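You operate a simulated robot arm through the tools that you are given. There is no shell and no other tool. Be economical: measure what you need, move in short steps, check, and stop when the job is done.

You are at the controls of a simulated two-armed robot. One attempt, no reset.

Task
Wipe up the spill on the end worktop with the red napkin and put it back.

Only the result counts: the job must be done as asked and must still hold three seconds after the hand-in. Knocking over, shifting, dropping, spilling or breaking anything else fails it. Flat cloth is picked up by pressing the open fingertips on it (5 to 10 N) and closing them slowly along it; thin cloth reads only 2 to 8 mm in the jaws.

Robot
Two 7-joint arms with two-finger parallel grippers on one trunk, on a base that drives. Base frame: it is fixed to the floor where the robot stands at the start and does not move with it; the origin is under the middle of the robot, x ahead of it, y to its left, z up; the surface under the hand at the start is at about z = 910. Readings come in mm, rad, newtons and seconds.
The left shoulder is at the start at [60, 143, 926], the right one opposite. With the tool pointing down near the work surface each hand reaches from about 260 to 700 mm from the robot's upright axis, wherever it stands, measured 20 degrees to its own side. Payload 1.57 kg a hand.
The tool frame of a hand sits at the grasp point between the pads (the TCP): z along the fingers, y along the line on which they close. The tips reach 30 mm beyond it. The gripper opens to 110 mm. The fingers are 24 mm wide and 12 mm thick; the gripper's body (48 by 112 mm) begins 78 mm behind the TCP.
Orientation is that of the tool frame in the base frame, as a unit quaternion [x, y, z, w]. With the fingers straight down and closing along the base's y, the tool's x points along the base's -x, its y along +y and its z along -z.

Tools
- The arms move only by the tool play_rows. It takes "left_plan", "right_plan" or both (then of equal length, played together; a hand with none holds still); each is a list of rows, each an object (a shift or turn left out is 0, a gripper value left out holds the last) with "delta_rot": the turn, a rotation vector about the base's x, y, z in units of 6 degrees (1.0 is 6 degrees), a list of three; "offset": the shift along the base's x, y, z in units of 25 mm (1.0 is 25 mm), a list of three; "fingers": the gripper command, from -1 (shut) to 1 (fully open), values between in proportion. In form: [{"delta_rot": [ax, ay, az], "offset": [x, y, z], "fingers": fingers}, ...]. A call has 1 to 12 rows; each row shifts and turns the commanded pose from where the row before left it. A call with a number of a shift or a turn outside -1 to 1 is refused whole. Rows are played at 5 a second. More than 50 mm and 0.15 rad between two rows, or a gripper value outside its range, and nothing of the call is played. Where a pose cannot be reached the arm comes as near as it can. A force on the tool above 40 N (or 10 N above the force at the start of the call, whichever is more), or a blocked arm, ends the call early, and 0.2 s more pass. Each finger travels about 45 mm/s and halts on what it meets, pressing with about 29 N; the grip force reading is that of the motor and also rises with nothing between the fingers. The clock runs only during rows and for 0.2 s after the last one: add rows that do not move to give the fingers time. It gives the time, the measured TCP pose, the force on the tool (base axes), the opening and the grip force at its end, in the units of the frame above (readings bear some noise), with the torque about the TCP (base axes, N m) and any sound that the robot's microphone picked up.
- Cameras (640 x 400 px; columns grow to the right, rows downward): "scene" is now at [36.8, -56.2, 1549.2]; the picture's right is [-0.45, -0.89, 0.00], its down [-0.65, 0.32, -0.69] and it looks along [0.62, -0.31, -0.72] (base axes); focal length 262 px, centre (320, 200). "left" rides on the left gripper at [70, -16, -141] in its tool frame; the picture's right is [0.23, 0.97, 0.00], its down [-0.85, 0.20, -0.48] and it looks along [-0.47, 0.11, 0.88] (tool axes); focal length 222 px, centre (320, 200). "right" rides on the right gripper at [70, 16, -141] in its tool frame; the picture's right is [-0.23, 0.97, 0.00], its down [-0.86, -0.20, -0.48] and it looks along [-0.47, -0.11, 0.88] (tool axes); focal length 222 px, centre (320, 200).
- camera(camera): a new picture of that camera. It takes no simulated time.
- raise_lower(by): slides the trunk up (or, below 0, down) by that many mm; the arms and the scene camera ride with it, the base frame stays. It gives what a move gives, with no picture.
- base_move(legs): drives the robot by 1 to 6 legs, each [ahead, left, turn to the left] in mm, mm and rad, along the robot's own axes; the way and the turn of a leg run together, so that a leg with both is an arc; at most 1500 mm and 3.142 rad a leg. The arms and the cameras ride along, it lands a little off, and it stops where it bumps. It gives what a move gives.
- head_to(pan, tilt): turns the head with the scene camera to pan (to the left, within 1.501 rad either way) and tilt (down, from -0.506 to 1.204), counted from straight ahead of the robot. It gives what a move gives.
- probe_pixels(camera, pixels): there is no depth. For up to 12 entries [column, row, z] of the newest picture of that camera ("zoom" is the newest enlarged one), the place [x, y] in the base frame at which the ray of that pixel passes the height z, good to about 2 mm, but the place of the scene camera against the robot may be out by one fixed shift of up to 25 mm in any direction. It takes no simulated time.
- zoom(camera, box): a new picture of the part [left, top, right, bottom] of that camera's present view, enlarged. It takes no simulated time.
- finish_job(): hands the job in; it is judged then, once.

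Work in short steps. Measure before you move; look again where a grasp or a placing could have gone wrong, and mend it. You have 80 turns and 58 pictures in all, those below and enlarged ones among them. Open the grippers and draw the arms clear of the work before you hand the job in, unless the task says otherwise; then end with one line.

The tools are called after "Call:" by a JSON object that holds its "method" and its "body". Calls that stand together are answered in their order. play_rows: Moves the arms, as the interface text tells. Its arguments: {"type":"object","properties":{"left_plan":{"type":"array"},"right_plan":{"type":"array"}},"required":[]} The other tools are called the same way: raise_lower (by) slides the trunk up or down; base_move (legs) drives the base; head_to (pan, tilt) turns the head that bears the scene camera; camera (camera) takes a picture; probe_pixels (camera, pixels) gives the place at which the rays of pixels pass given heights; zoom (camera, box) takes an enlarged picture of a part of a camera's view; finish_job () hands the job in.

At the start:

```text
time: 0.0
left_position: [459.3, 40.9, 1069.9]
left_tool_rot: [0.0, 1.0, 0.0, 0.0]
left_wrist_force: [0.0, -0.3, 0.0]
left_wrist_torque: [0.01, -0.02, -0.01]
left_gripper_width: 110.1
left_finger_force: 0.1
right_position: [384.9, -420.7, 1070.5]
right_tool_rot: [0.0, 1.0, 0.0, 0.0]
right_wrist_force: [0.1, -0.2, 0.0]
right_wrist_torque: [-0.04, 0.03, 0.03]
right_gripper_width: 110.3
right_finger_force: 0.0
trunk travel left (down, up): [-525.0, 65.0]
robot x, y, heading: [-0.4, -0.3, 0.001]
head pan, tilt: [-0.466, 0.808]
```

scene: 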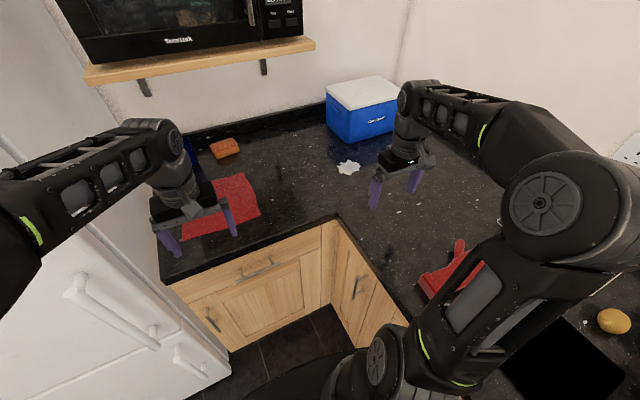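
right: 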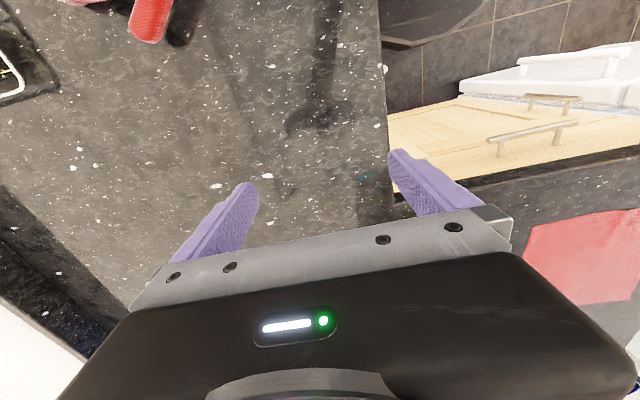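
left: 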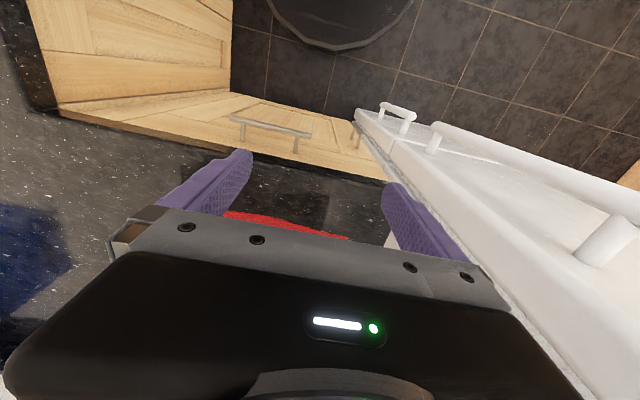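

The scene shows a red cloth near (225,205), a white patch near (348,167), and a red thing at (450,275). I'll enlarge these and check for the spill.

Call:
{"method": "zoom", "body": {"camera": "scene", "box": [140, 90, 460, 290]}}

Call:
{"method": "head_to", "body": {"pan": -1.3, "tilt": 0.7}}

Call:
{"method": "camera", "body": {"camera": "scene"}}

```text
2.00 times, centred on (300, 190) of scene
```

zoom: 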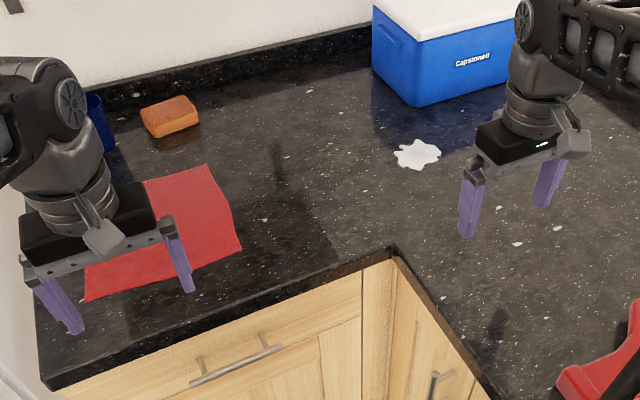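

```text
time: 1.2
left_position: [459.7, 39.8, 1069.2]
left_tool_rot: [0.0, 1.0, 0.0, 0.0]
left_wrist_force: [0.0, -0.2, -0.1]
left_wrist_torque: [-0.01, 0.0, -0.01]
left_gripper_width: 109.8
left_finger_force: 0.0
right_position: [385.8, -420.9, 1069.3]
right_tool_rot: [0.0, 1.0, 0.001, 0.001]
right_wrist_force: [0.0, -0.8, 0.8]
right_wrist_torque: [0.01, 0.04, 0.0]
right_gripper_width: 110.0
right_finger_force: 0.0
trunk travel left (down, up): [-525.0, 65.0]
robot x, y, heading: [2.7, -0.8, -0.002]
head pan, tilt: [-1.3, 0.7]
```

```text
53 pictures are left
```

scene: 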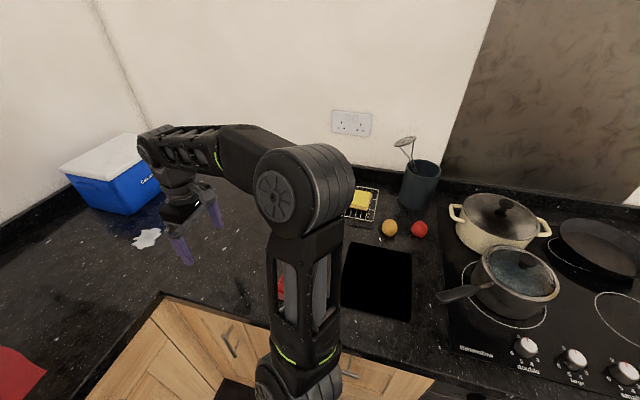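

The white patch near (146,238) looks like a spill in the corner. I'll check other worktops before deciding.

Call:
{"method": "head_to", "body": {"pan": 0.7, "tilt": 0.6}}

Call:
{"method": "camera", "body": {"camera": "scene"}}

Call:
{"method": "head_to", "body": {"pan": -0.1, "tilt": 0.8}}

Call:
{"method": "camera", "body": {"camera": "scene"}}

```text
time: 3.1
left_position: [458.9, 39.2, 1070.2]
left_tool_rot: [0.0, 1.0, 0.001, 0.0]
left_wrist_force: [-0.1, 0.4, -0.2]
left_wrist_torque: [0.03, -0.01, 0.0]
left_gripper_width: 109.9
left_finger_force: 0.1
right_position: [385.0, -420.0, 1070.8]
right_tool_rot: [0.0, 1.0, 0.0, 0.0]
right_wrist_force: [-0.8, -0.7, 0.0]
right_wrist_torque: [-0.02, 0.03, -0.02]
right_gripper_width: 109.9
right_finger_force: 0.0
trunk travel left (down, up): [-525.0, 65.0]
robot x, y, heading: [-2.1, -0.9, 0.003]
head pan, tilt: [0.7, 0.6]
```

```text
52 pictures are left
```

scene: 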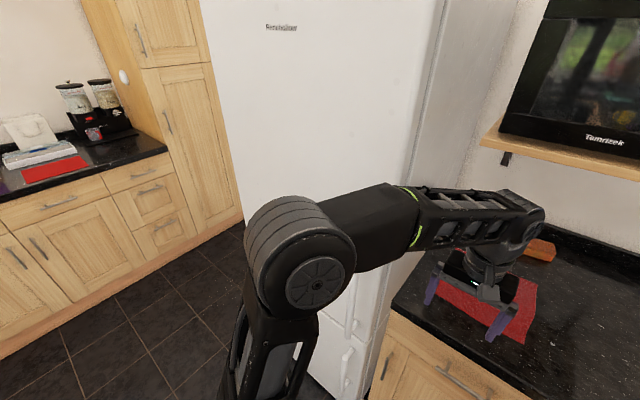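

```text
time: 4.2
left_position: [459.9, 40.3, 1069.5]
left_tool_rot: [0.0, 1.0, -0.001, 0.0]
left_wrist_force: [0.5, -0.8, 0.3]
left_wrist_torque: [0.0, -0.02, -0.02]
left_gripper_width: 109.9
left_finger_force: 0.0
right_position: [385.7, -420.2, 1069.4]
right_tool_rot: [0.0, 1.0, 0.0, 0.0]
right_wrist_force: [0.0, 0.3, 0.3]
right_wrist_torque: [-0.04, 0.0, 0.0]
right_gripper_width: 110.1
right_finger_force: 0.1
trunk travel left (down, up): [-525.0, 65.0]
robot x, y, heading: [1.5, 3.1, 0.002]
head pan, tilt: [-0.099, 0.799]
```

```text
51 pictures are left
```

scene: 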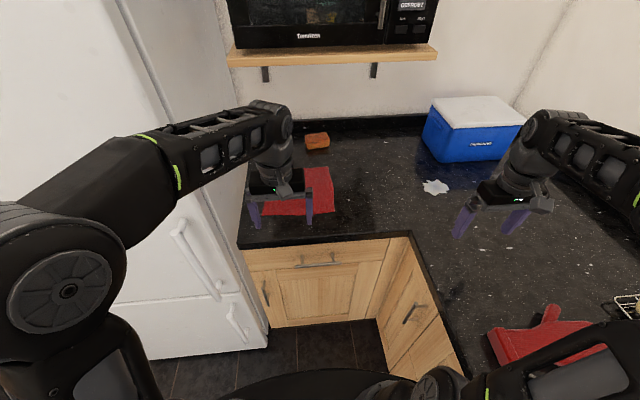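

There is a second worktop at the left with another red flat item near (55,168). I'll look that way closely.

Call:
{"method": "head_to", "body": {"pan": 1.4, "tilt": 0.4}}

Call:
{"method": "camera", "body": {"camera": "scene"}}

Call:
{"method": "zoom", "body": {"camera": "scene", "box": [160, 60, 480, 260]}}

```text
time: 5.8
left_position: [459.7, 38.2, 1069.1]
left_tool_rot: [0.0, 1.0, 0.0, 0.0]
left_wrist_force: [-0.1, -0.2, 0.0]
left_wrist_torque: [0.0, 0.02, -0.02]
left_gripper_width: 110.2
left_finger_force: 0.1
right_position: [385.7, -421.9, 1070.4]
right_tool_rot: [-0.001, 1.0, -0.001, 0.001]
right_wrist_force: [0.0, 0.0, -0.8]
right_wrist_torque: [0.0, -0.01, -0.01]
right_gripper_width: 110.0
right_finger_force: 0.1
trunk travel left (down, up): [-525.0, 65.0]
robot x, y, heading: [3.4, -1.5, 0.003]
head pan, tilt: [1.4, 0.4]
```

```text
50 pictures are left
```

scene: 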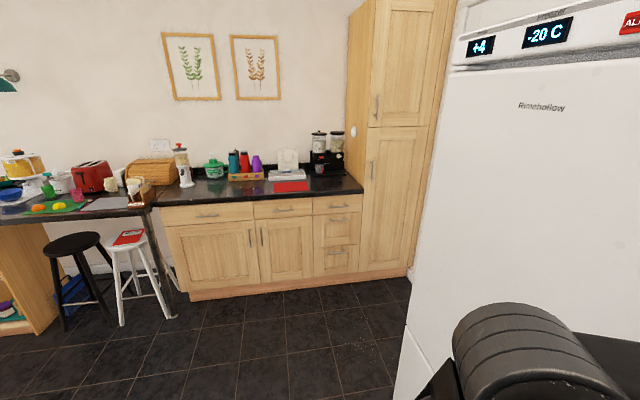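

```text
2.00 times, centred on (320, 160) of scene
```

zoom: 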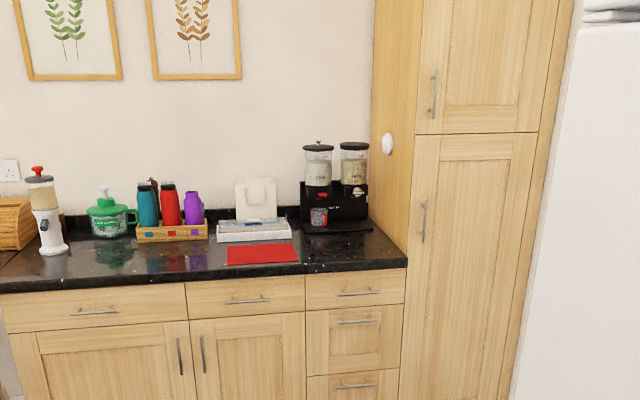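

I'll enlarge the far red item and look the rest of the way around the room through the head's range.

Call:
{"method": "zoom", "body": {"camera": "scene", "box": [220, 140, 380, 240]}}

Call:
{"method": "zoom", "body": {"camera": "scene", "box": [0, 120, 200, 245]}}

Call:
{"method": "zoom", "body": {"camera": "right", "box": [0, 0, 320, 200]}}

```text
4.00 times, centred on (300, 190) of scene
```

zoom: 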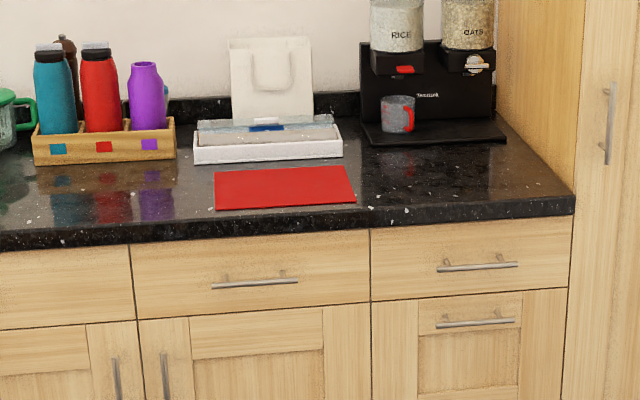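

```text
3.20 times, centred on (100, 182) of scene
```

zoom: 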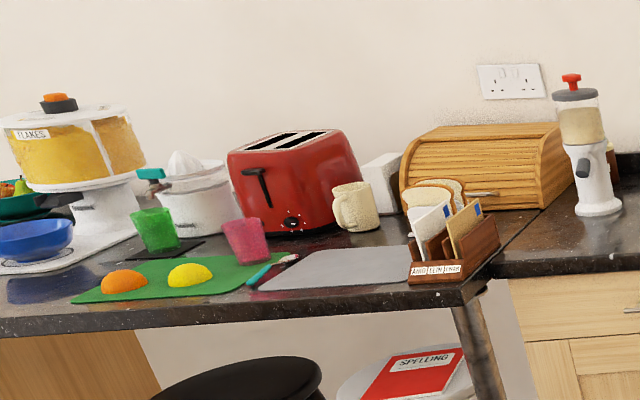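

```text
2.00 times, centred on (160, 100) of right
```

zoom: 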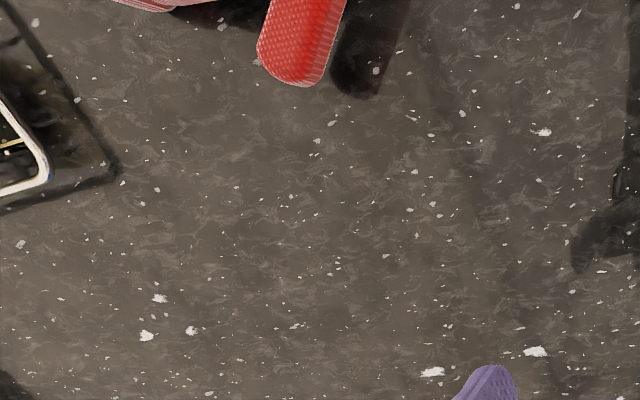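

The far item is a stiff mat; the soft red cloth on the worktop ahead and the white patch beside it are the ones meant. I point the head there and move the left hand aside and up to see the whole napkin.

Call:
{"method": "head_to", "body": {"pan": -0.2, "tilt": 0.85}}

Call:
{"method": "play_rows", "body": {"left_plan": [{"offset": [-1, 0, 0.6]}, {"offset": [-1, 0, 0.6]}, {"offset": [-1, 0, 0.6]}, {"offset": [-1, 0, 0.6]}, {"offset": [0, 0, 0]}], "right_plan": [{"offset": [-1, 0, 0.6]}, {"offset": [-1, 0, 0.6]}, {"offset": [0, 0, 0.6]}, {"offset": [0, 0, 0.6]}, {"offset": [0, 0, 0]}]}}

Call:
{"method": "camera", "body": {"camera": "scene"}}

Call:
{"method": "camera", "body": {"camera": "left"}}

```text
time: 7.5
left_position: [459.9, 39.4, 1070.1]
left_tool_rot: [0.0, 1.0, 0.0, 0.0]
left_wrist_force: [-0.3, -0.2, -0.2]
left_wrist_torque: [0.0, -0.02, 0.0]
left_gripper_width: 110.1
left_finger_force: 0.0
right_position: [384.3, -419.8, 1069.3]
right_tool_rot: [0.0, 1.0, 0.001, 0.0]
right_wrist_force: [-1.0, 0.5, -0.6]
right_wrist_torque: [0.01, 0.02, -0.02]
right_gripper_width: 109.9
right_finger_force: 0.1
trunk travel left (down, up): [-525.0, 65.0]
robot x, y, heading: [4.5, -0.4, 0.004]
head pan, tilt: [-0.201, 0.85]
```

```text
time: 8.7
left_position: [377.0, 41.1, 1118.9]
left_tool_rot: [0.0, 1.0, -0.001, 0.002]
left_wrist_force: [-1.0, -0.1, -0.5]
left_wrist_torque: [-0.01, -0.02, -0.01]
left_gripper_width: 109.9
left_finger_force: 0.0
left hand out of reach, approached as far as the arm can: row 4
right_position: [335.3, -419.3, 1122.0]
right_tool_rot: [-0.001, 1.0, -0.001, 0.0]
right_wrist_force: [1.1, 0.2, -0.3]
right_wrist_torque: [-0.02, 0.01, 0.01]
right_gripper_width: 109.7
right_finger_force: 0.1
right hand out of reach, approached as far as the arm can: row 4
trunk travel left (down, up): [-525.0, 65.0]
robot x, y, heading: [1.5, 2.3, 0.005]
head pan, tilt: [-0.201, 0.85]
```

```text
45 pictures are left
```

scene: 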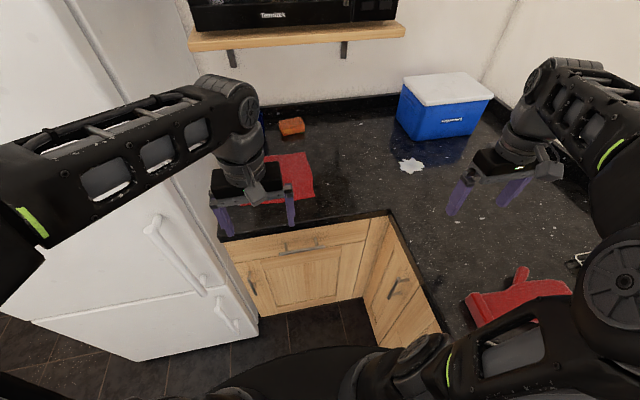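

```text
44 pictures are left
```

left: 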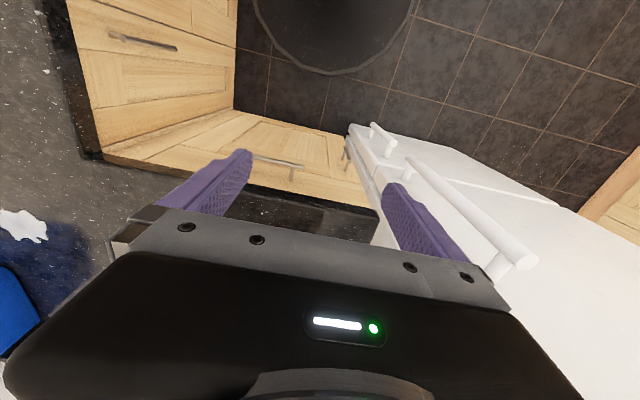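

The spill is visible in both scene (411,165) and left (22,226) views. I'll probe spill and napkin points in both.

Call:
{"method": "probe_pixels", "body": {"camera": "scene", "pixels": [[411, 165, 910], [399, 163, 910], [424, 168, 910], [407, 174, 910], [305, 153, 910], [314, 196, 910], [270, 155, 910], [390, 210, 910], [220, 240, 910], [291, 126, 930], [435, 137, 910], [405, 128, 910]]}}

Call:
{"method": "probe_pixels", "body": {"camera": "left", "pixels": [[20, 209, 910], [22, 226, 910], [46, 238, 910], [0, 216, 910], [85, 155, 910], [350, 205, 910]]}}

Call:
{"method": "zoom", "body": {"camera": "scene", "box": [220, 100, 460, 250]}}

```text
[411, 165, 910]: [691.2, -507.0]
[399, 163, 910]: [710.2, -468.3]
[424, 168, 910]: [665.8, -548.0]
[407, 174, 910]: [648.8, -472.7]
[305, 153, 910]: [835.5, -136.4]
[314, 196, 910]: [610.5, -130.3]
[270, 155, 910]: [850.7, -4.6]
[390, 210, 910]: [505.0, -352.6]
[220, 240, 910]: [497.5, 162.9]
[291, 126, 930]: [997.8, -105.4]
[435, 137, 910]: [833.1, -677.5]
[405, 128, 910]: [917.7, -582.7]
```

```text
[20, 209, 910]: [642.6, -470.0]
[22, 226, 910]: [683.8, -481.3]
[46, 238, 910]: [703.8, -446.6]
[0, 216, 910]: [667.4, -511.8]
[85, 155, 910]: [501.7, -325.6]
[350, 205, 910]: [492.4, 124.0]
```

```text
2.67 times, centred on (340, 175) of scene
```

zoom: 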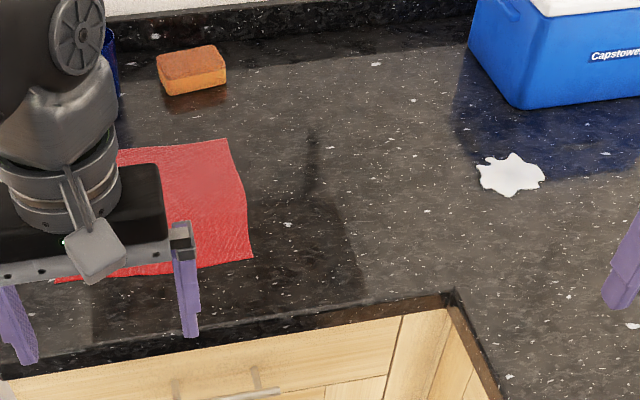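

Scene is offset by about (-5,+25) from truth. Spill centre true ≈ (684,-482), beyond reach from here, so I must drive. I probe floor-level limits (fridge foot, base edge, cabinets) and the hidden napkin from other views.

Call:
{"method": "probe_pixels", "body": {"camera": "left", "pixels": [[350, 130, 0], [555, 200, 0], [330, 75, 0], [330, 75, 200], [400, 40, 0], [400, 40, 200], [265, 5, 200], [235, 107, 0], [236, 40, 0], [500, 250, 900], [380, 130, 500], [100, 155, 850]]}}

Call:
{"method": "head_to", "body": {"pan": 0.3, "tilt": 1.15}}

Call:
{"method": "camera", "body": {"camera": "scene"}}

Call:
{"method": "camera", "body": {"camera": "right"}}

```text
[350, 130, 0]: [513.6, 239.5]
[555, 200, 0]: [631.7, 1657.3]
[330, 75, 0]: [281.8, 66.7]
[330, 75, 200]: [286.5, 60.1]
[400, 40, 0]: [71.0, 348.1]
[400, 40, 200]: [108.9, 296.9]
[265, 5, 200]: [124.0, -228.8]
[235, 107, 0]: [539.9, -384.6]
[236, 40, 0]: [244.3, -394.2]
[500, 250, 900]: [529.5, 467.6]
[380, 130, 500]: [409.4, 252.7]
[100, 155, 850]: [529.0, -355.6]
```

```text
time: 9.6
left_position: [377.2, 39.5, 1121.2]
left_tool_rot: [0.0, 1.0, -0.001, 0.002]
left_wrist_force: [1.1, -0.1, 0.2]
left_wrist_torque: [0.02, 0.0, -0.02]
left_gripper_width: 109.9
left_finger_force: 0.0
right_position: [335.6, -419.8, 1122.4]
right_tool_rot: [-0.001, 1.0, 0.0, 0.001]
right_wrist_force: [-0.1, -0.1, -0.1]
right_wrist_torque: [-0.01, -0.01, -0.02]
right_gripper_width: 110.2
right_finger_force: 0.0
trunk travel left (down, up): [-525.0, 65.0]
robot x, y, heading: [-0.2, 5.1, -0.002]
head pan, tilt: [0.3, 1.15]
```

```text
42 pictures are left
```

scene: 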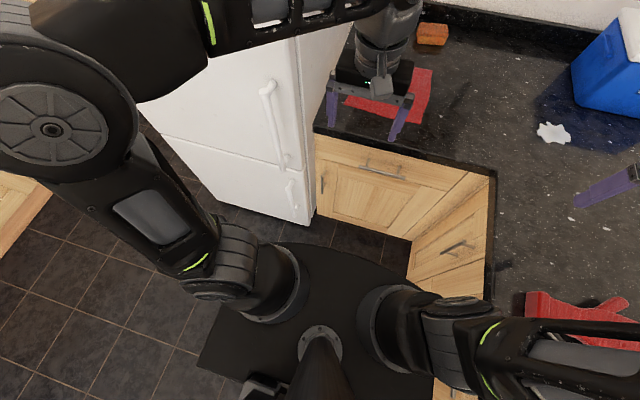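

```text
41 pictures are left
```

right: 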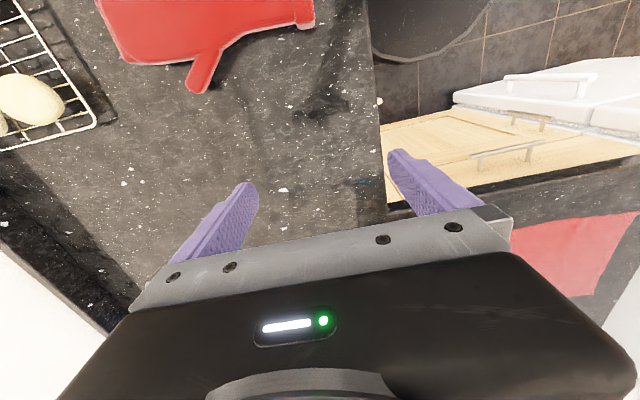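

Base has limited room ahead and to the right. I probe the base outline, cabinet and fridge bottoms in this picture before driving.

Call:
{"method": "probe_pixels", "body": {"camera": "scene", "pixels": [[408, 268, 200], [408, 268, 100], [350, 248, 200], [410, 242, 0], [461, 243, 700], [310, 224, 0], [290, 245, 200], [488, 255, 900], [280, 165, 800], [200, 363, 200], [420, 285, 200], [400, 176, 800]]}}

Call:
{"method": "probe_pixels", "body": {"camera": "right", "pixels": [[370, 50, 0], [410, 60, 200], [372, 0, 200], [460, 40, 200], [575, 215, 910], [637, 213, 910], [588, 296, 910], [510, 235, 910]]}}

```text
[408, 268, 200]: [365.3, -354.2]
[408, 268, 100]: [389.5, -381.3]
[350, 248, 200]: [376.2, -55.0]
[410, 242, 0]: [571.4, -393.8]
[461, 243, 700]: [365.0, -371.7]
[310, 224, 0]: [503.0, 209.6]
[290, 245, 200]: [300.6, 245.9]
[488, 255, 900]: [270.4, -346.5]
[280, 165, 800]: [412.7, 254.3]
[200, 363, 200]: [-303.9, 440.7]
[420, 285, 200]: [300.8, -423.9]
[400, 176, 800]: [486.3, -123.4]
```

```text
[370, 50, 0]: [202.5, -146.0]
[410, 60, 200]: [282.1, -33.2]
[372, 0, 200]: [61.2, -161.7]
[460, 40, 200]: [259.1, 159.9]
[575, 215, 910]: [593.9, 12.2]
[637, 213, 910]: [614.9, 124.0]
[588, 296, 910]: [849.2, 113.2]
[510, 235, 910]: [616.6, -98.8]
```

Base front ≈ 285 with cabinet face ≈ 550, right clearance ≈ 100. Napkin spans about x 605–847, y −105…+125. I drive 40 mm right, then 140 mm ahead.

Call:
{"method": "base_move", "body": {"legs": [[0, -40, 0], [140, 0, 0]]}}

Call:
{"method": "head_to", "body": {"pan": -0.25, "tilt": 1.0}}

Call:
{"method": "camera", "body": {"camera": "scene"}}

Call:
{"method": "camera", "body": {"camera": "right"}}

```text
time: 11.4
left_position: [518.2, -0.8, 1119.0]
left_tool_rot: [0.0, 1.0, -0.001, 0.001]
left_wrist_force: [0.0, 0.7, -0.4]
left_wrist_torque: [-0.01, 0.04, 0.02]
left_gripper_width: 110.0
left_finger_force: 0.0
right_position: [476.3, -459.7, 1121.5]
right_tool_rot: [-0.001, 1.0, 0.0, 0.0]
right_wrist_force: [1.3, 0.5, 0.9]
right_wrist_torque: [-0.02, 0.01, 0.0]
right_gripper_width: 110.0
right_finger_force: 0.1
trunk travel left (down, up): [-525.0, 65.0]
robot x, y, heading: [140.3, -34.8, -0.002]
head pan, tilt: [0.3, 1.15]
```

```text
time: 12.4
left_position: [517.0, -0.7, 1119.9]
left_tool_rot: [0.0, 1.0, 0.0, 0.002]
left_wrist_force: [-0.3, 0.3, 0.6]
left_wrist_torque: [-0.01, 0.0, -0.02]
left_gripper_width: 109.8
left_finger_force: 0.0
right_position: [474.9, -459.0, 1122.6]
right_tool_rot: [0.0, 1.0, 0.001, 0.0]
right_wrist_force: [0.1, -0.4, -0.1]
right_wrist_torque: [-0.02, 0.01, 0.0]
right_gripper_width: 110.0
right_finger_force: 0.1
trunk travel left (down, up): [-525.0, 65.0]
robot x, y, heading: [141.5, -42.3, -0.003]
head pan, tilt: [-0.25, 1.0]
```

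```text
40 pictures are left
```

scene: 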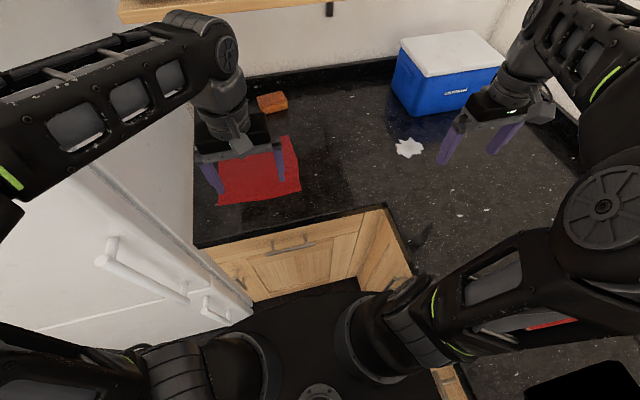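

```text
39 pictures are left
```

right: 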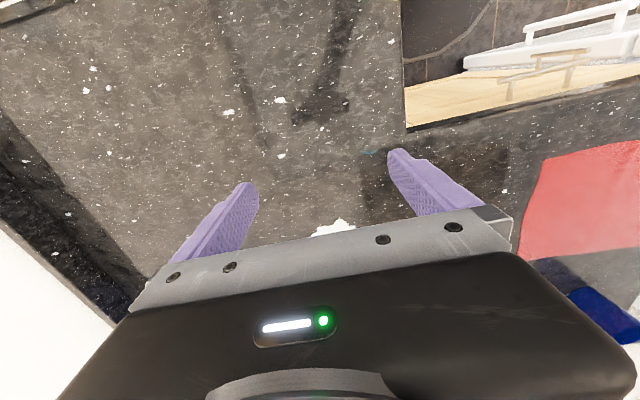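

Base landed at (141,-40). The left gripper sits where the right forearm would pass, so I move it 75 mm left and a little up, then check its clearance to the fridge.

Call:
{"method": "play_rows", "body": {"left_plan": [{"offset": [0, 0.5, 0.3]}, {"offset": [0, 0.5, 0.3]}, {"offset": [0, 0.5, 0.3]}, {"offset": [0, 0.5, 0.3]}, {"offset": [0, 0.5, 0.3]}, {"offset": [0, 0.5, 0.3]}, {}]}}

Call:
{"method": "head_to", "body": {"pan": 0.8, "tilt": 0.9}}

Call:
{"method": "camera", "body": {"camera": "scene"}}

```text
time: 14.0
left_position: [522.5, 17.0, 1123.6]
left_tool_rot: [0.0, 1.0, -0.001, 0.002]
left_wrist_force: [-0.5, -0.1, -0.7]
left_wrist_torque: [0.05, -0.02, -0.01]
left_gripper_width: 109.8
left_finger_force: 0.0
left hand out of reach, approached as far as the arm can: row 2, 3, 4, 5, 6
right_position: [474.7, -460.0, 1122.5]
right_tool_rot: [0.0, 1.0, 0.001, 0.001]
right_wrist_force: [-0.7, 0.6, 0.4]
right_wrist_torque: [0.0, -0.02, 0.01]
right_gripper_width: 109.9
right_finger_force: 0.1
trunk travel left (down, up): [-525.0, 65.0]
robot x, y, heading: [138.4, -39.3, 0.003]
head pan, tilt: [-0.25, 1.0]
```

```text
time: 15.3
left_position: [521.8, 18.7, 1123.9]
left_tool_rot: [-0.001, 1.0, -0.001, 0.002]
left_wrist_force: [-1.0, 0.4, 0.2]
left_wrist_torque: [0.02, -0.02, 0.01]
left_gripper_width: 110.0
left_finger_force: 0.0
right_position: [474.2, -460.9, 1122.1]
right_tool_rot: [-0.001, 1.0, 0.001, 0.001]
right_wrist_force: [-0.9, -0.4, -0.3]
right_wrist_torque: [0.03, -0.01, -0.01]
right_gripper_width: 110.0
right_finger_force: 0.0
trunk travel left (down, up): [-525.0, 65.0]
robot x, y, heading: [140.3, -38.6, 0.002]
head pan, tilt: [0.799, 0.901]
```

```text
38 pictures are left
```

scene: 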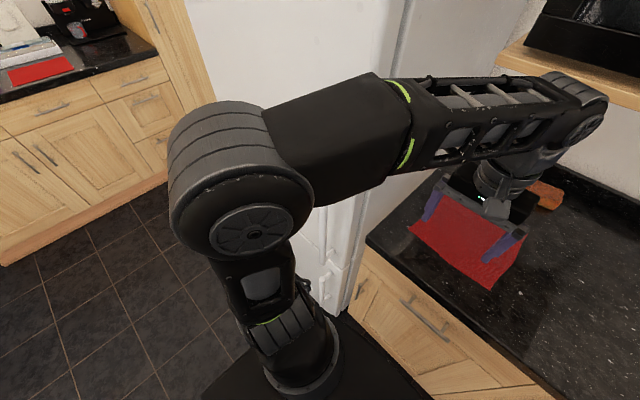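

The left elbow is clear of the fridge. I move the left hand a little forward first, then left.

Call:
{"method": "play_rows", "body": {"left_plan": [{"offset": [0.8, 0, 0]}, {"offset": [0.6, 0.6, 0]}, {"offset": [0, 0.8, 0]}, {"offset": [0, 0.8, 0]}, {"offset": [0, 0.6, 0]}, {}]}}

Call:
{"method": "head_to", "body": {"pan": -0.1, "tilt": 0.95}}

Call:
{"method": "camera", "body": {"camera": "scene"}}

```text
time: 16.7
left_position: [557.7, 88.9, 1123.5]
left_tool_rot: [-0.001, 1.0, 0.0, 0.002]
left_wrist_force: [0.6, 0.7, -0.4]
left_wrist_torque: [0.0, -0.02, -0.02]
left_gripper_width: 109.9
left_finger_force: 0.0
right_position: [474.4, -461.0, 1121.0]
right_tool_rot: [0.0, 1.0, 0.0, 0.0]
right_wrist_force: [-0.5, -0.2, 0.6]
right_wrist_torque: [-0.04, 0.02, -0.02]
right_gripper_width: 109.7
right_finger_force: 0.1
trunk travel left (down, up): [-525.0, 65.0]
robot x, y, heading: [136.5, -41.9, -0.005]
head pan, tilt: [0.799, 0.901]
```

```text
time: 17.9
left_position: [556.6, 87.7, 1123.3]
left_tool_rot: [-0.001, 1.0, 0.0, 0.002]
left_wrist_force: [-0.1, -1.0, -0.2]
left_wrist_torque: [0.02, 0.0, 0.01]
left_gripper_width: 110.1
left_finger_force: 0.2
right_position: [475.5, -459.6, 1122.3]
right_tool_rot: [-0.001, 1.0, 0.0, 0.0]
right_wrist_force: [0.1, -0.1, 0.0]
right_wrist_torque: [0.0, 0.03, 0.02]
right_gripper_width: 109.9
right_finger_force: 0.1
trunk travel left (down, up): [-525.0, 65.0]
robot x, y, heading: [140.1, -44.3, -0.003]
head pan, tilt: [-0.099, 0.949]
```

```text
37 pictures are left
```

scene: 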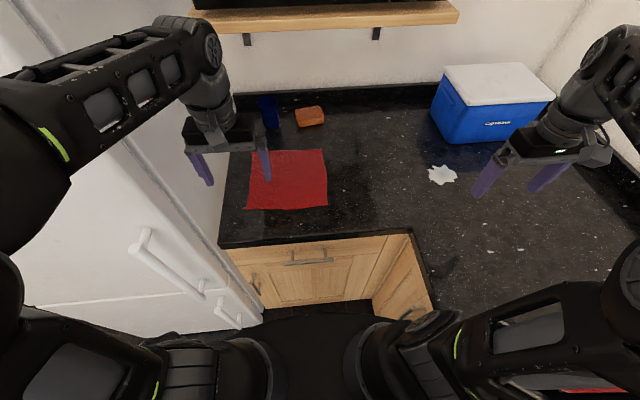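

The napkin is now fully in view: corners near (322,149), (327,206), (246,209), (251,152). Measuring these and the spill outline again.

Call:
{"method": "probe_pixels", "body": {"camera": "scene", "pixels": [[322, 149, 911], [327, 206, 911], [246, 209, 911], [251, 152, 911], [442, 174, 910], [428, 172, 910], [458, 178, 910], [446, 164, 910], [440, 185, 910], [300, 180, 911], [470, 142, 910]]}}

Call:
{"method": "zoom", "body": {"camera": "scene", "box": [220, 90, 500, 265]}}

Call:
{"method": "probe_pixels", "body": {"camera": "right", "pixels": [[540, 158, 911], [520, 258, 911], [335, 228, 910]]}}

```text
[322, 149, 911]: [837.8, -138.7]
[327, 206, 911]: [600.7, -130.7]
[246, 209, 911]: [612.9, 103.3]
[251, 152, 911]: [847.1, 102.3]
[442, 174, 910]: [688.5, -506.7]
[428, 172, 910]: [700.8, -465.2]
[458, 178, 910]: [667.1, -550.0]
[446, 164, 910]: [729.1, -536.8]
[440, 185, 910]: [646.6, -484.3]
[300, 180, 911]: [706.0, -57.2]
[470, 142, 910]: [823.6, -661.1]
```

```text
2.29 times, centred on (360, 178) of scene
```

zoom: 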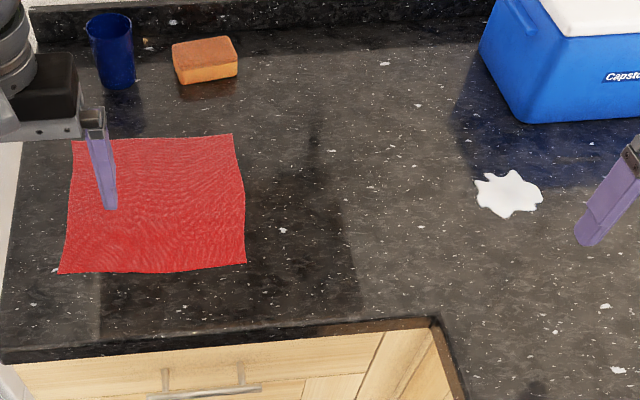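

```text
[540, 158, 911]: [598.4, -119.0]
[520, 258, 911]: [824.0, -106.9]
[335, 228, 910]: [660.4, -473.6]
```

True napkin ≈ x 596–842, y −115…+126 (centre (720,7)); spill centre (684,−484), 85 mm across. I bring the right hand over (705,−50), gripper at about 70 mm.

Call:
{"method": "play_rows", "body": {"right_plan": [{"offset": [0.8, 0.9, -0.1], "fingers": 0.27}, {"offset": [0.8, 0.9, -0.1]}, {"offset": [0.8, 0.9, -0.1]}, {"offset": [0.8, 0.9, -0.1]}, {"offset": [0.8, 0.9, -0.1]}, {"offset": [0.8, 0.9, -0.1]}, {"offset": [0.8, 0.9, -0.1]}, {"offset": [0.8, 0.9, -0.1]}, {"offset": [0.8, 0.9, -0.1]}, {"offset": [0.8, 0.9, -0.1]}, {"offset": [0.8, 0.9, -0.1]}, {"offset": [0.4, 0.9, -0.1]}]}}

Call:
{"method": "play_rows", "body": {"right_plan": [{"offset": [0, 0.9, -0.5]}, {"offset": [0, 0.9, -0.5]}, {"offset": [0, 0.9, -0.5]}, {"offset": [0, 0.9, -0.5]}, {"offset": [0, 0.9, -0.5]}, {"offset": [0, 0.9, -0.5]}, {}]}}

Call:
{"method": "camera", "body": {"camera": "scene"}}

Call:
{"method": "camera", "body": {"camera": "right"}}

```text
time: 20.5
left_position: [557.8, 89.0, 1123.5]
left_tool_rot: [-0.001, 1.0, -0.001, 0.001]
left_wrist_force: [1.0, 0.4, 0.1]
left_wrist_torque: [0.03, -0.01, 0.01]
left_gripper_width: 109.9
left_finger_force: 0.0
right_position: [694.6, -190.2, 1080.1]
right_tool_rot: [0.0, 1.0, -0.001, 0.003]
right_wrist_force: [-0.3, 0.1, -0.8]
right_wrist_torque: [-0.02, 0.01, -0.02]
right_gripper_width: 70.0
right_finger_force: 0.0
right hand out of reach, approached as far as the arm can: row 11, 12
trunk travel left (down, up): [-525.0, 65.0]
robot x, y, heading: [139.8, -40.5, 0.0]
head pan, tilt: [-0.099, 0.949]
```

```text
time: 22.1
left_position: [556.4, 88.3, 1124.0]
left_tool_rot: [-0.001, 1.0, -0.001, 0.001]
left_wrist_force: [-1.3, 0.0, 0.0]
left_wrist_torque: [0.01, 0.01, 0.01]
left_gripper_width: 109.8
left_finger_force: 0.0
right_position: [694.3, -54.2, 1004.7]
right_tool_rot: [-0.001, 1.0, 0.0, 0.0]
right_wrist_force: [-0.8, 0.1, -0.4]
right_wrist_torque: [0.0, 0.03, -0.03]
right_gripper_width: 70.1
right_finger_force: 0.1
trunk travel left (down, up): [-525.0, 65.0]
robot x, y, heading: [141.1, -41.1, -0.003]
head pan, tilt: [-0.099, 0.949]
```

```text
35 pictures are left
```

scene: 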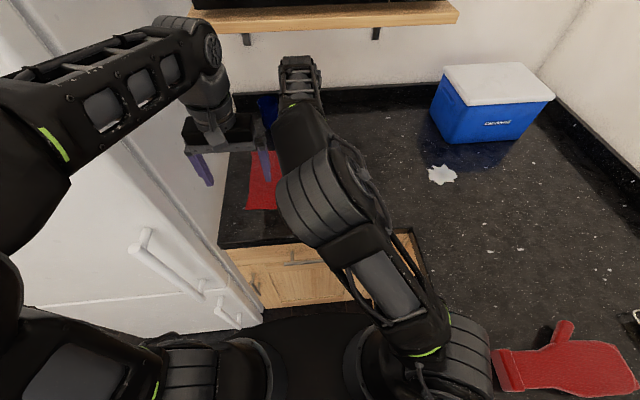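

```text
34 pictures are left
```

right: 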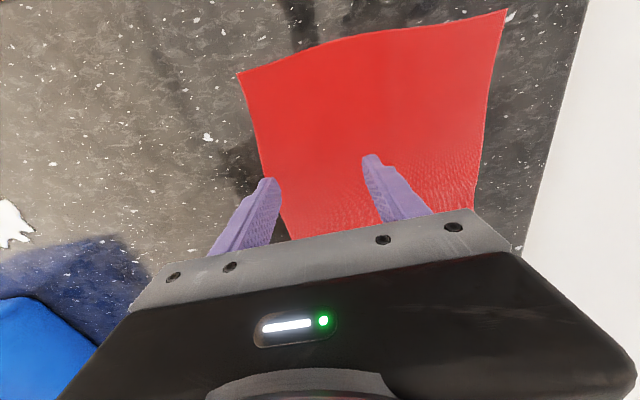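

Right hand is over the napkin at (694,-54). I descend to about z 948, then in small steps to feel contact.

Call:
{"method": "play_rows", "body": {"right_plan": [{"offset": [0, 0, -0.6]}, {"offset": [0, 0, -0.6]}, {"offset": [0, 0, -0.5]}, {"offset": [0, 0, -0.4]}, {}]}}

Call:
{"method": "play_rows", "body": {"right_plan": [{"offset": [0, 0, -0.1]}, {"offset": [0, 0, -0.1]}, {"offset": [0, 0, -0.05]}, {}]}}

```text
time: 23.3
left_position: [557.6, 87.7, 1124.4]
left_tool_rot: [0.0, 1.0, -0.001, 0.002]
left_wrist_force: [1.1, -0.3, 0.0]
left_wrist_torque: [0.02, -0.02, -0.02]
left_gripper_width: 109.9
left_finger_force: 0.1
right_position: [694.9, -54.4, 952.9]
right_tool_rot: [0.0, 1.0, 0.0, 0.0]
right_wrist_force: [0.4, 0.3, 0.1]
right_wrist_torque: [0.02, 0.03, 0.0]
right_gripper_width: 70.1
right_finger_force: 0.0
trunk travel left (down, up): [-525.0, 65.0]
robot x, y, heading: [137.4, -38.4, -0.001]
head pan, tilt: [-0.099, 0.949]
```

```text
time: 24.3
left_position: [557.2, 88.8, 1124.2]
left_tool_rot: [-0.001, 1.0, -0.001, 0.001]
left_wrist_force: [0.0, 0.0, 1.2]
left_wrist_torque: [0.05, 0.04, -0.01]
left_gripper_width: 110.2
left_finger_force: 0.0
right_position: [692.3, -54.9, 947.1]
right_tool_rot: [-0.001, 1.0, -0.001, 0.0]
right_wrist_force: [0.2, 0.4, 0.7]
right_wrist_torque: [0.02, 0.01, -0.01]
right_gripper_width: 69.9
right_finger_force: 0.0
trunk travel left (down, up): [-525.0, 65.0]
robot x, y, heading: [139.8, -39.5, -0.001]
head pan, tilt: [-0.099, 0.949]
```

No contact yet at 947; continuing down in 1–2 mm steps.

Call:
{"method": "play_rows", "body": {"right_plan": [{"offset": [0, 0, -0.08]}, {"offset": [0, 0, -0.06]}, {"offset": [0, 0, -0.04]}, {}]}}

Call:
{"method": "play_rows", "body": {"right_plan": [{"offset": [0, 0, -0.04]}, {"offset": [0, 0, -0.04]}, {}]}}

```text
time: 25.3
left_position: [558.1, 88.6, 1123.3]
left_tool_rot: [-0.001, 1.0, -0.001, 0.002]
left_wrist_force: [-0.6, -0.6, -0.1]
left_wrist_torque: [-0.04, 0.01, 0.02]
left_gripper_width: 109.9
left_finger_force: 0.0
right_position: [693.2, -54.1, 941.3]
right_tool_rot: [0.001, 1.0, -0.001, 0.0]
right_wrist_force: [-0.3, -0.2, -0.5]
right_wrist_torque: [0.01, 0.02, 0.01]
right_gripper_width: 70.1
right_finger_force: 0.1
trunk travel left (down, up): [-525.0, 65.0]
robot x, y, heading: [139.5, -38.2, -0.001]
head pan, tilt: [-0.099, 0.949]
```

```text
time: 26.1
left_position: [556.8, 88.4, 1124.1]
left_tool_rot: [-0.001, 1.0, -0.001, 0.002]
left_wrist_force: [0.2, -0.1, -0.2]
left_wrist_torque: [0.0, -0.01, -0.03]
left_gripper_width: 110.1
left_finger_force: 0.0
right_position: [693.2, -54.4, 940.6]
right_tool_rot: [-0.002, 1.0, 0.0, 0.001]
right_wrist_force: [0.0, -0.3, 12.8]
right_wrist_torque: [0.11, 0.05, 0.02]
right_gripper_width: 69.8
right_finger_force: 0.1
trunk travel left (down, up): [-525.0, 65.0]
robot x, y, heading: [139.1, -39.7, -0.002]
head pan, tilt: [-0.099, 0.949]
```

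Contact at 12.8 N; I ease off about 0.4 mm and close slowly.

Call:
{"method": "play_rows", "body": {"right_plan": [{"offset": [0, 0, -0.0]}, {"offset": [0, 0, 0.016], "fingers": 0.2}, {"fingers": 0.08}, {"fingers": -0.04}, {"fingers": -0.16}, {"fingers": -0.28}, {"fingers": -0.4}, {"fingers": -0.52}, {"fingers": -0.64}, {"fingers": -0.76}, {"fingers": -0.88}, {"fingers": -1}]}}

Call:
{"method": "play_rows", "body": {"right_plan": [{"fingers": -1}, {}, {}]}}

Call:
{"method": "camera", "body": {"camera": "right"}}

```text
time: 28.7
left_position: [555.8, 87.2, 1123.6]
left_tool_rot: [-0.001, 1.0, -0.001, 0.003]
left_wrist_force: [0.5, -0.6, -0.5]
left_wrist_torque: [0.03, 0.03, 0.04]
left_gripper_width: 109.9
left_finger_force: 0.0
right_position: [693.4, -55.3, 941.6]
right_tool_rot: [-0.001, 1.0, -0.001, 0.0]
right_wrist_force: [0.7, -1.7, 22.5]
right_wrist_torque: [-0.15, 0.05, -0.04]
right_gripper_width: 2.2
right_finger_force: 20.8
trunk travel left (down, up): [-525.0, 65.0]
robot x, y, heading: [141.7, -41.6, 0.002]
head pan, tilt: [-0.099, 0.949]
```

```text
time: 29.5
left_position: [557.3, 88.4, 1123.4]
left_tool_rot: [-0.001, 1.0, 0.0, 0.003]
left_wrist_force: [0.6, -0.2, 0.1]
left_wrist_torque: [0.0, 0.0, 0.01]
left_gripper_width: 110.1
left_finger_force: 0.0
right_position: [692.2, -54.7, 941.1]
right_tool_rot: [0.0, 1.0, -0.001, 0.001]
right_wrist_force: [0.4, -1.1, 23.2]
right_wrist_torque: [0.0, 0.06, 0.06]
right_gripper_width: 2.1
right_finger_force: 23.7
trunk travel left (down, up): [-525.0, 65.0]
robot x, y, heading: [141.6, -39.5, -0.0]
head pan, tilt: [-0.099, 0.949]
```

```text
33 pictures are left
```

right: 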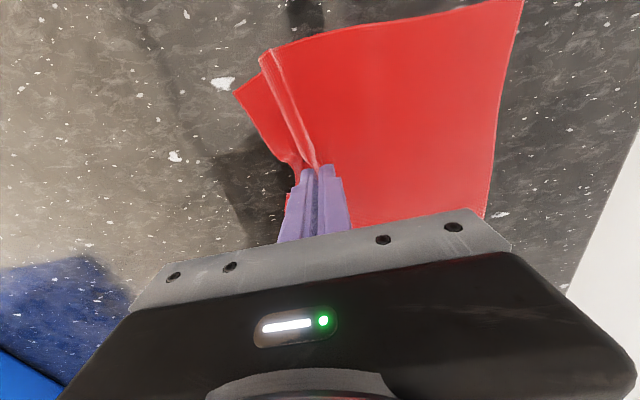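

The cloth is pinched (2.1 mm) with a fold up between the fingers. I lift 50 mm and check.

Call:
{"method": "play_rows", "body": {"right_plan": [{"offset": [0, 0, 0.4]}, {"offset": [0, 0, 0.4]}, {"offset": [0, 0, 0.4]}, {"offset": [0, 0, 0.4]}, {"offset": [0, 0, 0.4]}, {}]}}

Call:
{"method": "camera", "body": {"camera": "right"}}

```text
time: 30.9
left_position: [558.3, 88.8, 1122.5]
left_tool_rot: [-0.001, 1.0, -0.001, 0.001]
left_wrist_force: [0.3, 0.8, 0.9]
left_wrist_torque: [-0.02, 0.03, -0.01]
left_gripper_width: 110.2
left_finger_force: 0.1
right_position: [694.5, -56.5, 989.6]
right_tool_rot: [0.001, 1.0, -0.001, 0.0]
right_wrist_force: [0.5, 0.2, 0.0]
right_wrist_torque: [0.02, 0.0, 0.01]
right_gripper_width: 2.1
right_finger_force: 24.0
trunk travel left (down, up): [-525.0, 65.0]
robot x, y, heading: [140.5, -37.8, 0.004]
head pan, tilt: [-0.099, 0.949]
```

```text
32 pictures are left
```

right: 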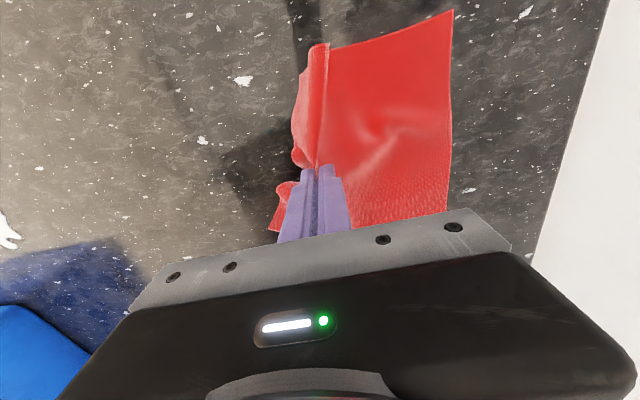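

Cloth held. I carry it right toward the spill in two calls.

Call:
{"method": "play_rows", "body": {"right_plan": [{"offset": [0, -1, 0]}, {"offset": [0, -1, 0]}, {"offset": [0, -1, 0]}, {"offset": [0, -1, 0]}, {"offset": [0, -1, 0]}, {"offset": [0, -1, 0]}, {"offset": [0, -1, 0]}, {"offset": [0, -1, 0]}, {"offset": [0, -1, 0]}, {"offset": [0, -1, 0]}, {"offset": [0, -1, 0]}, {"offset": [0, -1, 0]}]}}

Call:
{"method": "play_rows", "body": {"right_plan": [{"offset": [-0.2, -1, 0]}, {"offset": [-0.2, -1, 0]}, {"offset": [0, -1, 0]}, {"offset": [0, -0.8, 0]}, {}]}}

Call:
{"method": "camera", "body": {"camera": "right"}}

Call:
{"method": "camera", "body": {"camera": "scene"}}

```text
time: 33.5
left_position: [558.6, 87.4, 1122.4]
left_tool_rot: [-0.001, 1.0, -0.001, 0.001]
left_wrist_force: [0.3, 0.1, 0.6]
left_wrist_torque: [0.0, 0.03, 0.04]
left_gripper_width: 109.9
left_finger_force: 0.0
right_position: [665.0, -319.9, 997.0]
right_tool_rot: [-0.001, 1.0, 0.0, 0.0]
right_wrist_force: [-0.2, -0.1, 0.0]
right_wrist_torque: [0.02, -0.01, 0.01]
right_gripper_width: 1.8
right_finger_force: 23.6
right hand out of reach, approached as far as the arm can: row 9, 10, 11, 12
trunk travel left (down, up): [-525.0, 65.0]
robot x, y, heading: [139.5, -39.7, 0.0]
head pan, tilt: [-0.099, 0.949]
```

```text
time: 34.7
left_position: [558.0, 88.4, 1123.0]
left_tool_rot: [-0.001, 1.0, -0.001, 0.002]
left_wrist_force: [0.0, -0.1, -0.1]
left_wrist_torque: [0.03, -0.02, 0.01]
left_gripper_width: 109.9
left_finger_force: 0.0
right_position: [619.4, -375.6, 1016.4]
right_tool_rot: [0.0, 1.0, 0.0, 0.0]
right_wrist_force: [0.4, 0.7, 0.0]
right_wrist_torque: [0.01, 0.01, 0.0]
right_gripper_width: 1.9
right_finger_force: 23.4
right hand out of reach, approached as far as the arm can: row 1, 2, 3, 4
trunk travel left (down, up): [-525.0, 65.0]
robot x, y, heading: [142.4, -39.5, -0.0]
head pan, tilt: [-0.099, 0.949]
```

```text
31 pictures are left
```

right: 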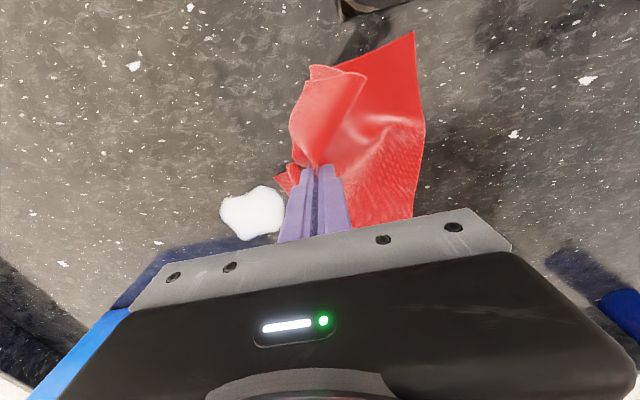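

```text
30 pictures are left
```

scene: 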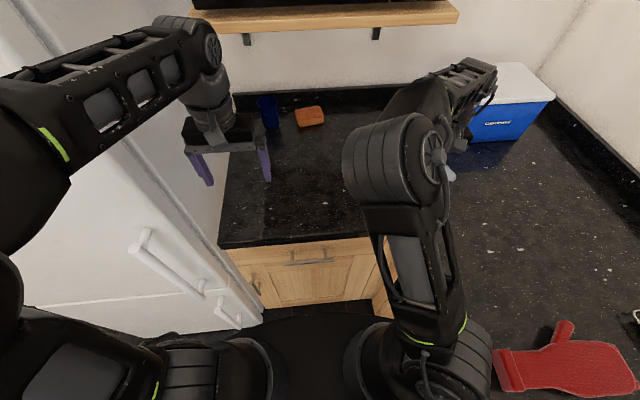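

The arm stalled at (619,-376,1016), with the spill at (240,210) in the right view. Lower heights should reach further, so I descend and push toward the spill.

Call:
{"method": "play_rows", "body": {"right_plan": [{"offset": [0, 0, -0.8]}, {"offset": [0, 0, -0.8]}, {"offset": [0.5, -0.8, 0]}, {"offset": [0.5, -0.8, 0]}, {"offset": [0.5, -0.8, 0]}, {}]}}

```text
time: 36.1
left_position: [557.3, 87.8, 1122.8]
left_tool_rot: [0.0, 1.0, -0.001, 0.002]
left_wrist_force: [-0.6, -0.3, 0.6]
left_wrist_torque: [-0.01, 0.01, -0.03]
left_gripper_width: 110.1
left_finger_force: 0.1
right_position: [620.1, -375.4, 985.7]
right_tool_rot: [-0.001, 1.0, 0.0, 0.0]
right_wrist_force: [0.0, 0.4, 1.3]
right_wrist_torque: [0.01, 0.01, 0.02]
right_gripper_width: 2.0
right_finger_force: 23.8
right hand out of reach, approached as far as the arm can: row 2, 3, 4, 5
trunk travel left (down, up): [-525.0, 65.0]
robot x, y, heading: [136.7, -36.1, 0.002]
head pan, tilt: [-0.099, 0.949]
```

Even going straight down is blocked, so a joint limit is likely. I turn the hand about z with the arm (−30°) and then retry.

Call:
{"method": "play_rows", "body": {"right_plan": [{"delta_rot": [0, 0, -1]}, {"delta_rot": [0, 0, -1]}, {"delta_rot": [0, 0, -1]}, {"delta_rot": [0, 0, -1]}, {"delta_rot": [0, 0, -1]}, {"offset": [0.5, -0.8, 0]}, {"offset": [0.5, -0.8, 0]}, {}]}}

```text
time: 37.9
left_position: [558.1, 88.5, 1123.8]
left_tool_rot: [-0.001, 1.0, -0.001, 0.001]
left_wrist_force: [0.1, -0.2, 0.1]
left_wrist_torque: [-0.01, 0.0, 0.01]
left_gripper_width: 109.7
left_finger_force: 0.0
right_position: [618.4, -375.1, 987.1]
right_tool_rot: [0.259, 0.966, -0.001, 0.001]
right_wrist_force: [0.8, 0.5, -0.4]
right_wrist_torque: [0.01, 0.02, 0.04]
right_gripper_width: 1.9
right_finger_force: 23.7
right hand out of reach, approached as far as the arm can: row 6, 7
trunk travel left (down, up): [-525.0, 65.0]
robot x, y, heading: [138.3, -41.2, 0.002]
head pan, tilt: [-0.099, 0.949]
```

The turn worked but outward motion is still blocked. I test going back toward the start posture (toward −x, −y, up a little) and then out again.

Call:
{"method": "play_rows", "body": {"right_plan": [{"offset": [-1, 0, 0.6]}, {"offset": [-1, 0, 0.6]}, {"offset": [-1, -0.8, 0.4]}, {"offset": [-0.6, -0.8, 0]}, {"offset": [0, -0.8, 0]}, {"offset": [0, -0.8, 0]}, {}]}}

Call:
{"method": "camera", "body": {"camera": "scene"}}

```text
time: 39.5
left_position: [558.2, 89.7, 1124.2]
left_tool_rot: [0.0, 1.0, -0.001, 0.002]
left_wrist_force: [0.3, 0.3, 0.1]
left_wrist_torque: [0.03, 0.05, -0.01]
left_gripper_width: 110.0
left_finger_force: 0.1
right_position: [528.8, -456.2, 1027.8]
right_tool_rot: [0.258, 0.966, 0.0, -0.001]
right_wrist_force: [1.0, 0.8, 0.0]
right_wrist_torque: [-0.02, 0.02, 0.02]
right_gripper_width: 2.0
right_finger_force: 24.2
trunk travel left (down, up): [-525.0, 65.0]
robot x, y, heading: [138.9, -40.8, -0.0]
head pan, tilt: [-0.099, 0.949]
```

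```text
29 pictures are left
```

scene: 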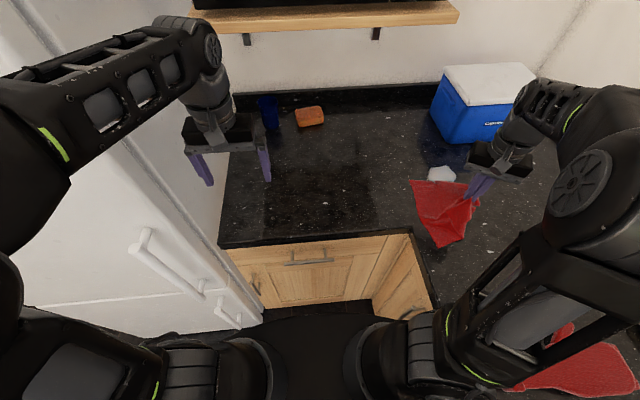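

Now the elbow is swung out right at (529,−456). From here I push ahead toward the spill.

Call:
{"method": "play_rows", "body": {"right_plan": [{"offset": [0.8, 0, -0.3]}, {"offset": [0.8, 0, -0.3]}, {"offset": [0.8, 0, -0.3]}, {"offset": [0.8, 0, -0.3]}, {"offset": [0.8, 0, 0]}, {"offset": [0.8, 0, 0]}, {"offset": [0.8, 0, 0]}, {}]}}

```text
time: 41.3
left_position: [557.9, 88.6, 1122.3]
left_tool_rot: [-0.001, 1.0, -0.001, 0.002]
left_wrist_force: [0.1, 0.0, -0.3]
left_wrist_torque: [0.03, 0.01, -0.01]
left_gripper_width: 110.0
left_finger_force: 0.0
right_position: [559.2, -456.2, 1017.6]
right_tool_rot: [0.259, 0.966, 0.0, 0.0]
right_wrist_force: [-0.8, 0.0, -0.4]
right_wrist_torque: [-0.01, 0.0, 0.04]
right_gripper_width: 2.1
right_finger_force: 23.3
right hand out of reach, approached as far as the arm can: row 2, 3, 4, 5, 6, 7
trunk travel left (down, up): [-525.0, 65.0]
robot x, y, heading: [139.5, -38.4, -0.001]
head pan, tilt: [-0.099, 0.949]
```

Reach seems limited to ≈590 mm radius at this bearing; the stated reach is measured at 20° to the side. I'll bring the hand inward (undoing the turn), then rotate the base about −0.33 rad so the spill lies in the favoured direction.

Call:
{"method": "play_rows", "body": {"right_plan": [{"offset": [0, 1, 0.1], "delta_rot": [0, 0, 1]}, {"offset": [0.2, 1, 0.1], "delta_rot": [0, 0, 1]}, {"offset": [0.4, 1, 0.1], "delta_rot": [0, 0, 1]}, {"offset": [0.5, 1, 0.1], "delta_rot": [0, 0, 1]}, {"offset": [0.5, 1, 0.1], "delta_rot": [0, 0, 1]}, {"offset": [0.5, 1, 0]}, {"offset": [0.5, 1, 0]}, {"offset": [0.5, 1, 0]}, {"offset": [0.5, 1, 0]}, {"offset": [0.5, 1, 0]}, {}]}}

Call:
{"method": "base_move", "body": {"legs": [[0, 0, -0.33]]}}

Call:
{"method": "camera", "body": {"camera": "scene"}}

```text
time: 43.7
left_position: [556.8, 88.0, 1123.2]
left_tool_rot: [0.0, 1.0, 0.0, 0.002]
left_wrist_force: [0.0, -0.3, -0.3]
left_wrist_torque: [0.01, -0.02, -0.01]
left_gripper_width: 109.8
left_finger_force: 0.0
right_position: [662.1, -207.2, 1029.2]
right_tool_rot: [0.0, 1.0, 0.0, 0.0]
right_wrist_force: [-0.3, -0.2, -0.8]
right_wrist_torque: [0.02, 0.0, -0.04]
right_gripper_width: 2.2
right_finger_force: 23.6
trunk travel left (down, up): [-525.0, 65.0]
robot x, y, heading: [139.4, -42.6, -0.0]
head pan, tilt: [-0.099, 0.949]
```

```text
time: 45.1
left_position: [576.2, -54.8, 1124.1]
left_tool_rot: [0.164, 0.987, -0.001, 0.001]
left_wrist_force: [0.9, 0.2, -0.2]
left_wrist_torque: [0.0, 0.0, 0.0]
left_gripper_width: 110.1
left_finger_force: 0.1
right_position: [578.5, -368.0, 1028.9]
right_tool_rot: [0.165, 0.986, 0.001, 0.0]
right_wrist_force: [0.2, -0.5, 0.4]
right_wrist_torque: [-0.01, -0.04, 0.04]
right_gripper_width: 2.1
right_finger_force: 23.7
trunk travel left (down, up): [-525.0, 65.0]
robot x, y, heading: [139.7, -35.9, -0.331]
head pan, tilt: [-0.099, 0.949]
```

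```text
28 pictures are left
```

scene: 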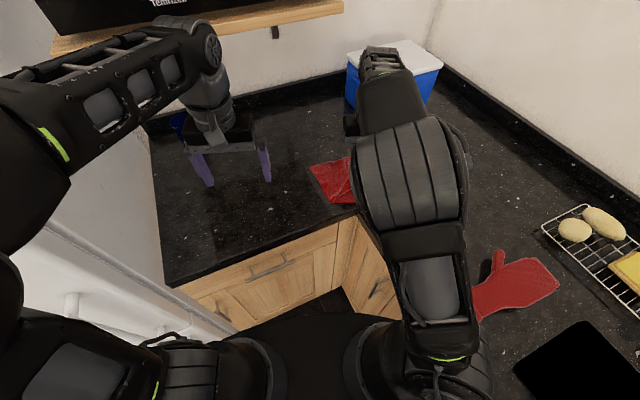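

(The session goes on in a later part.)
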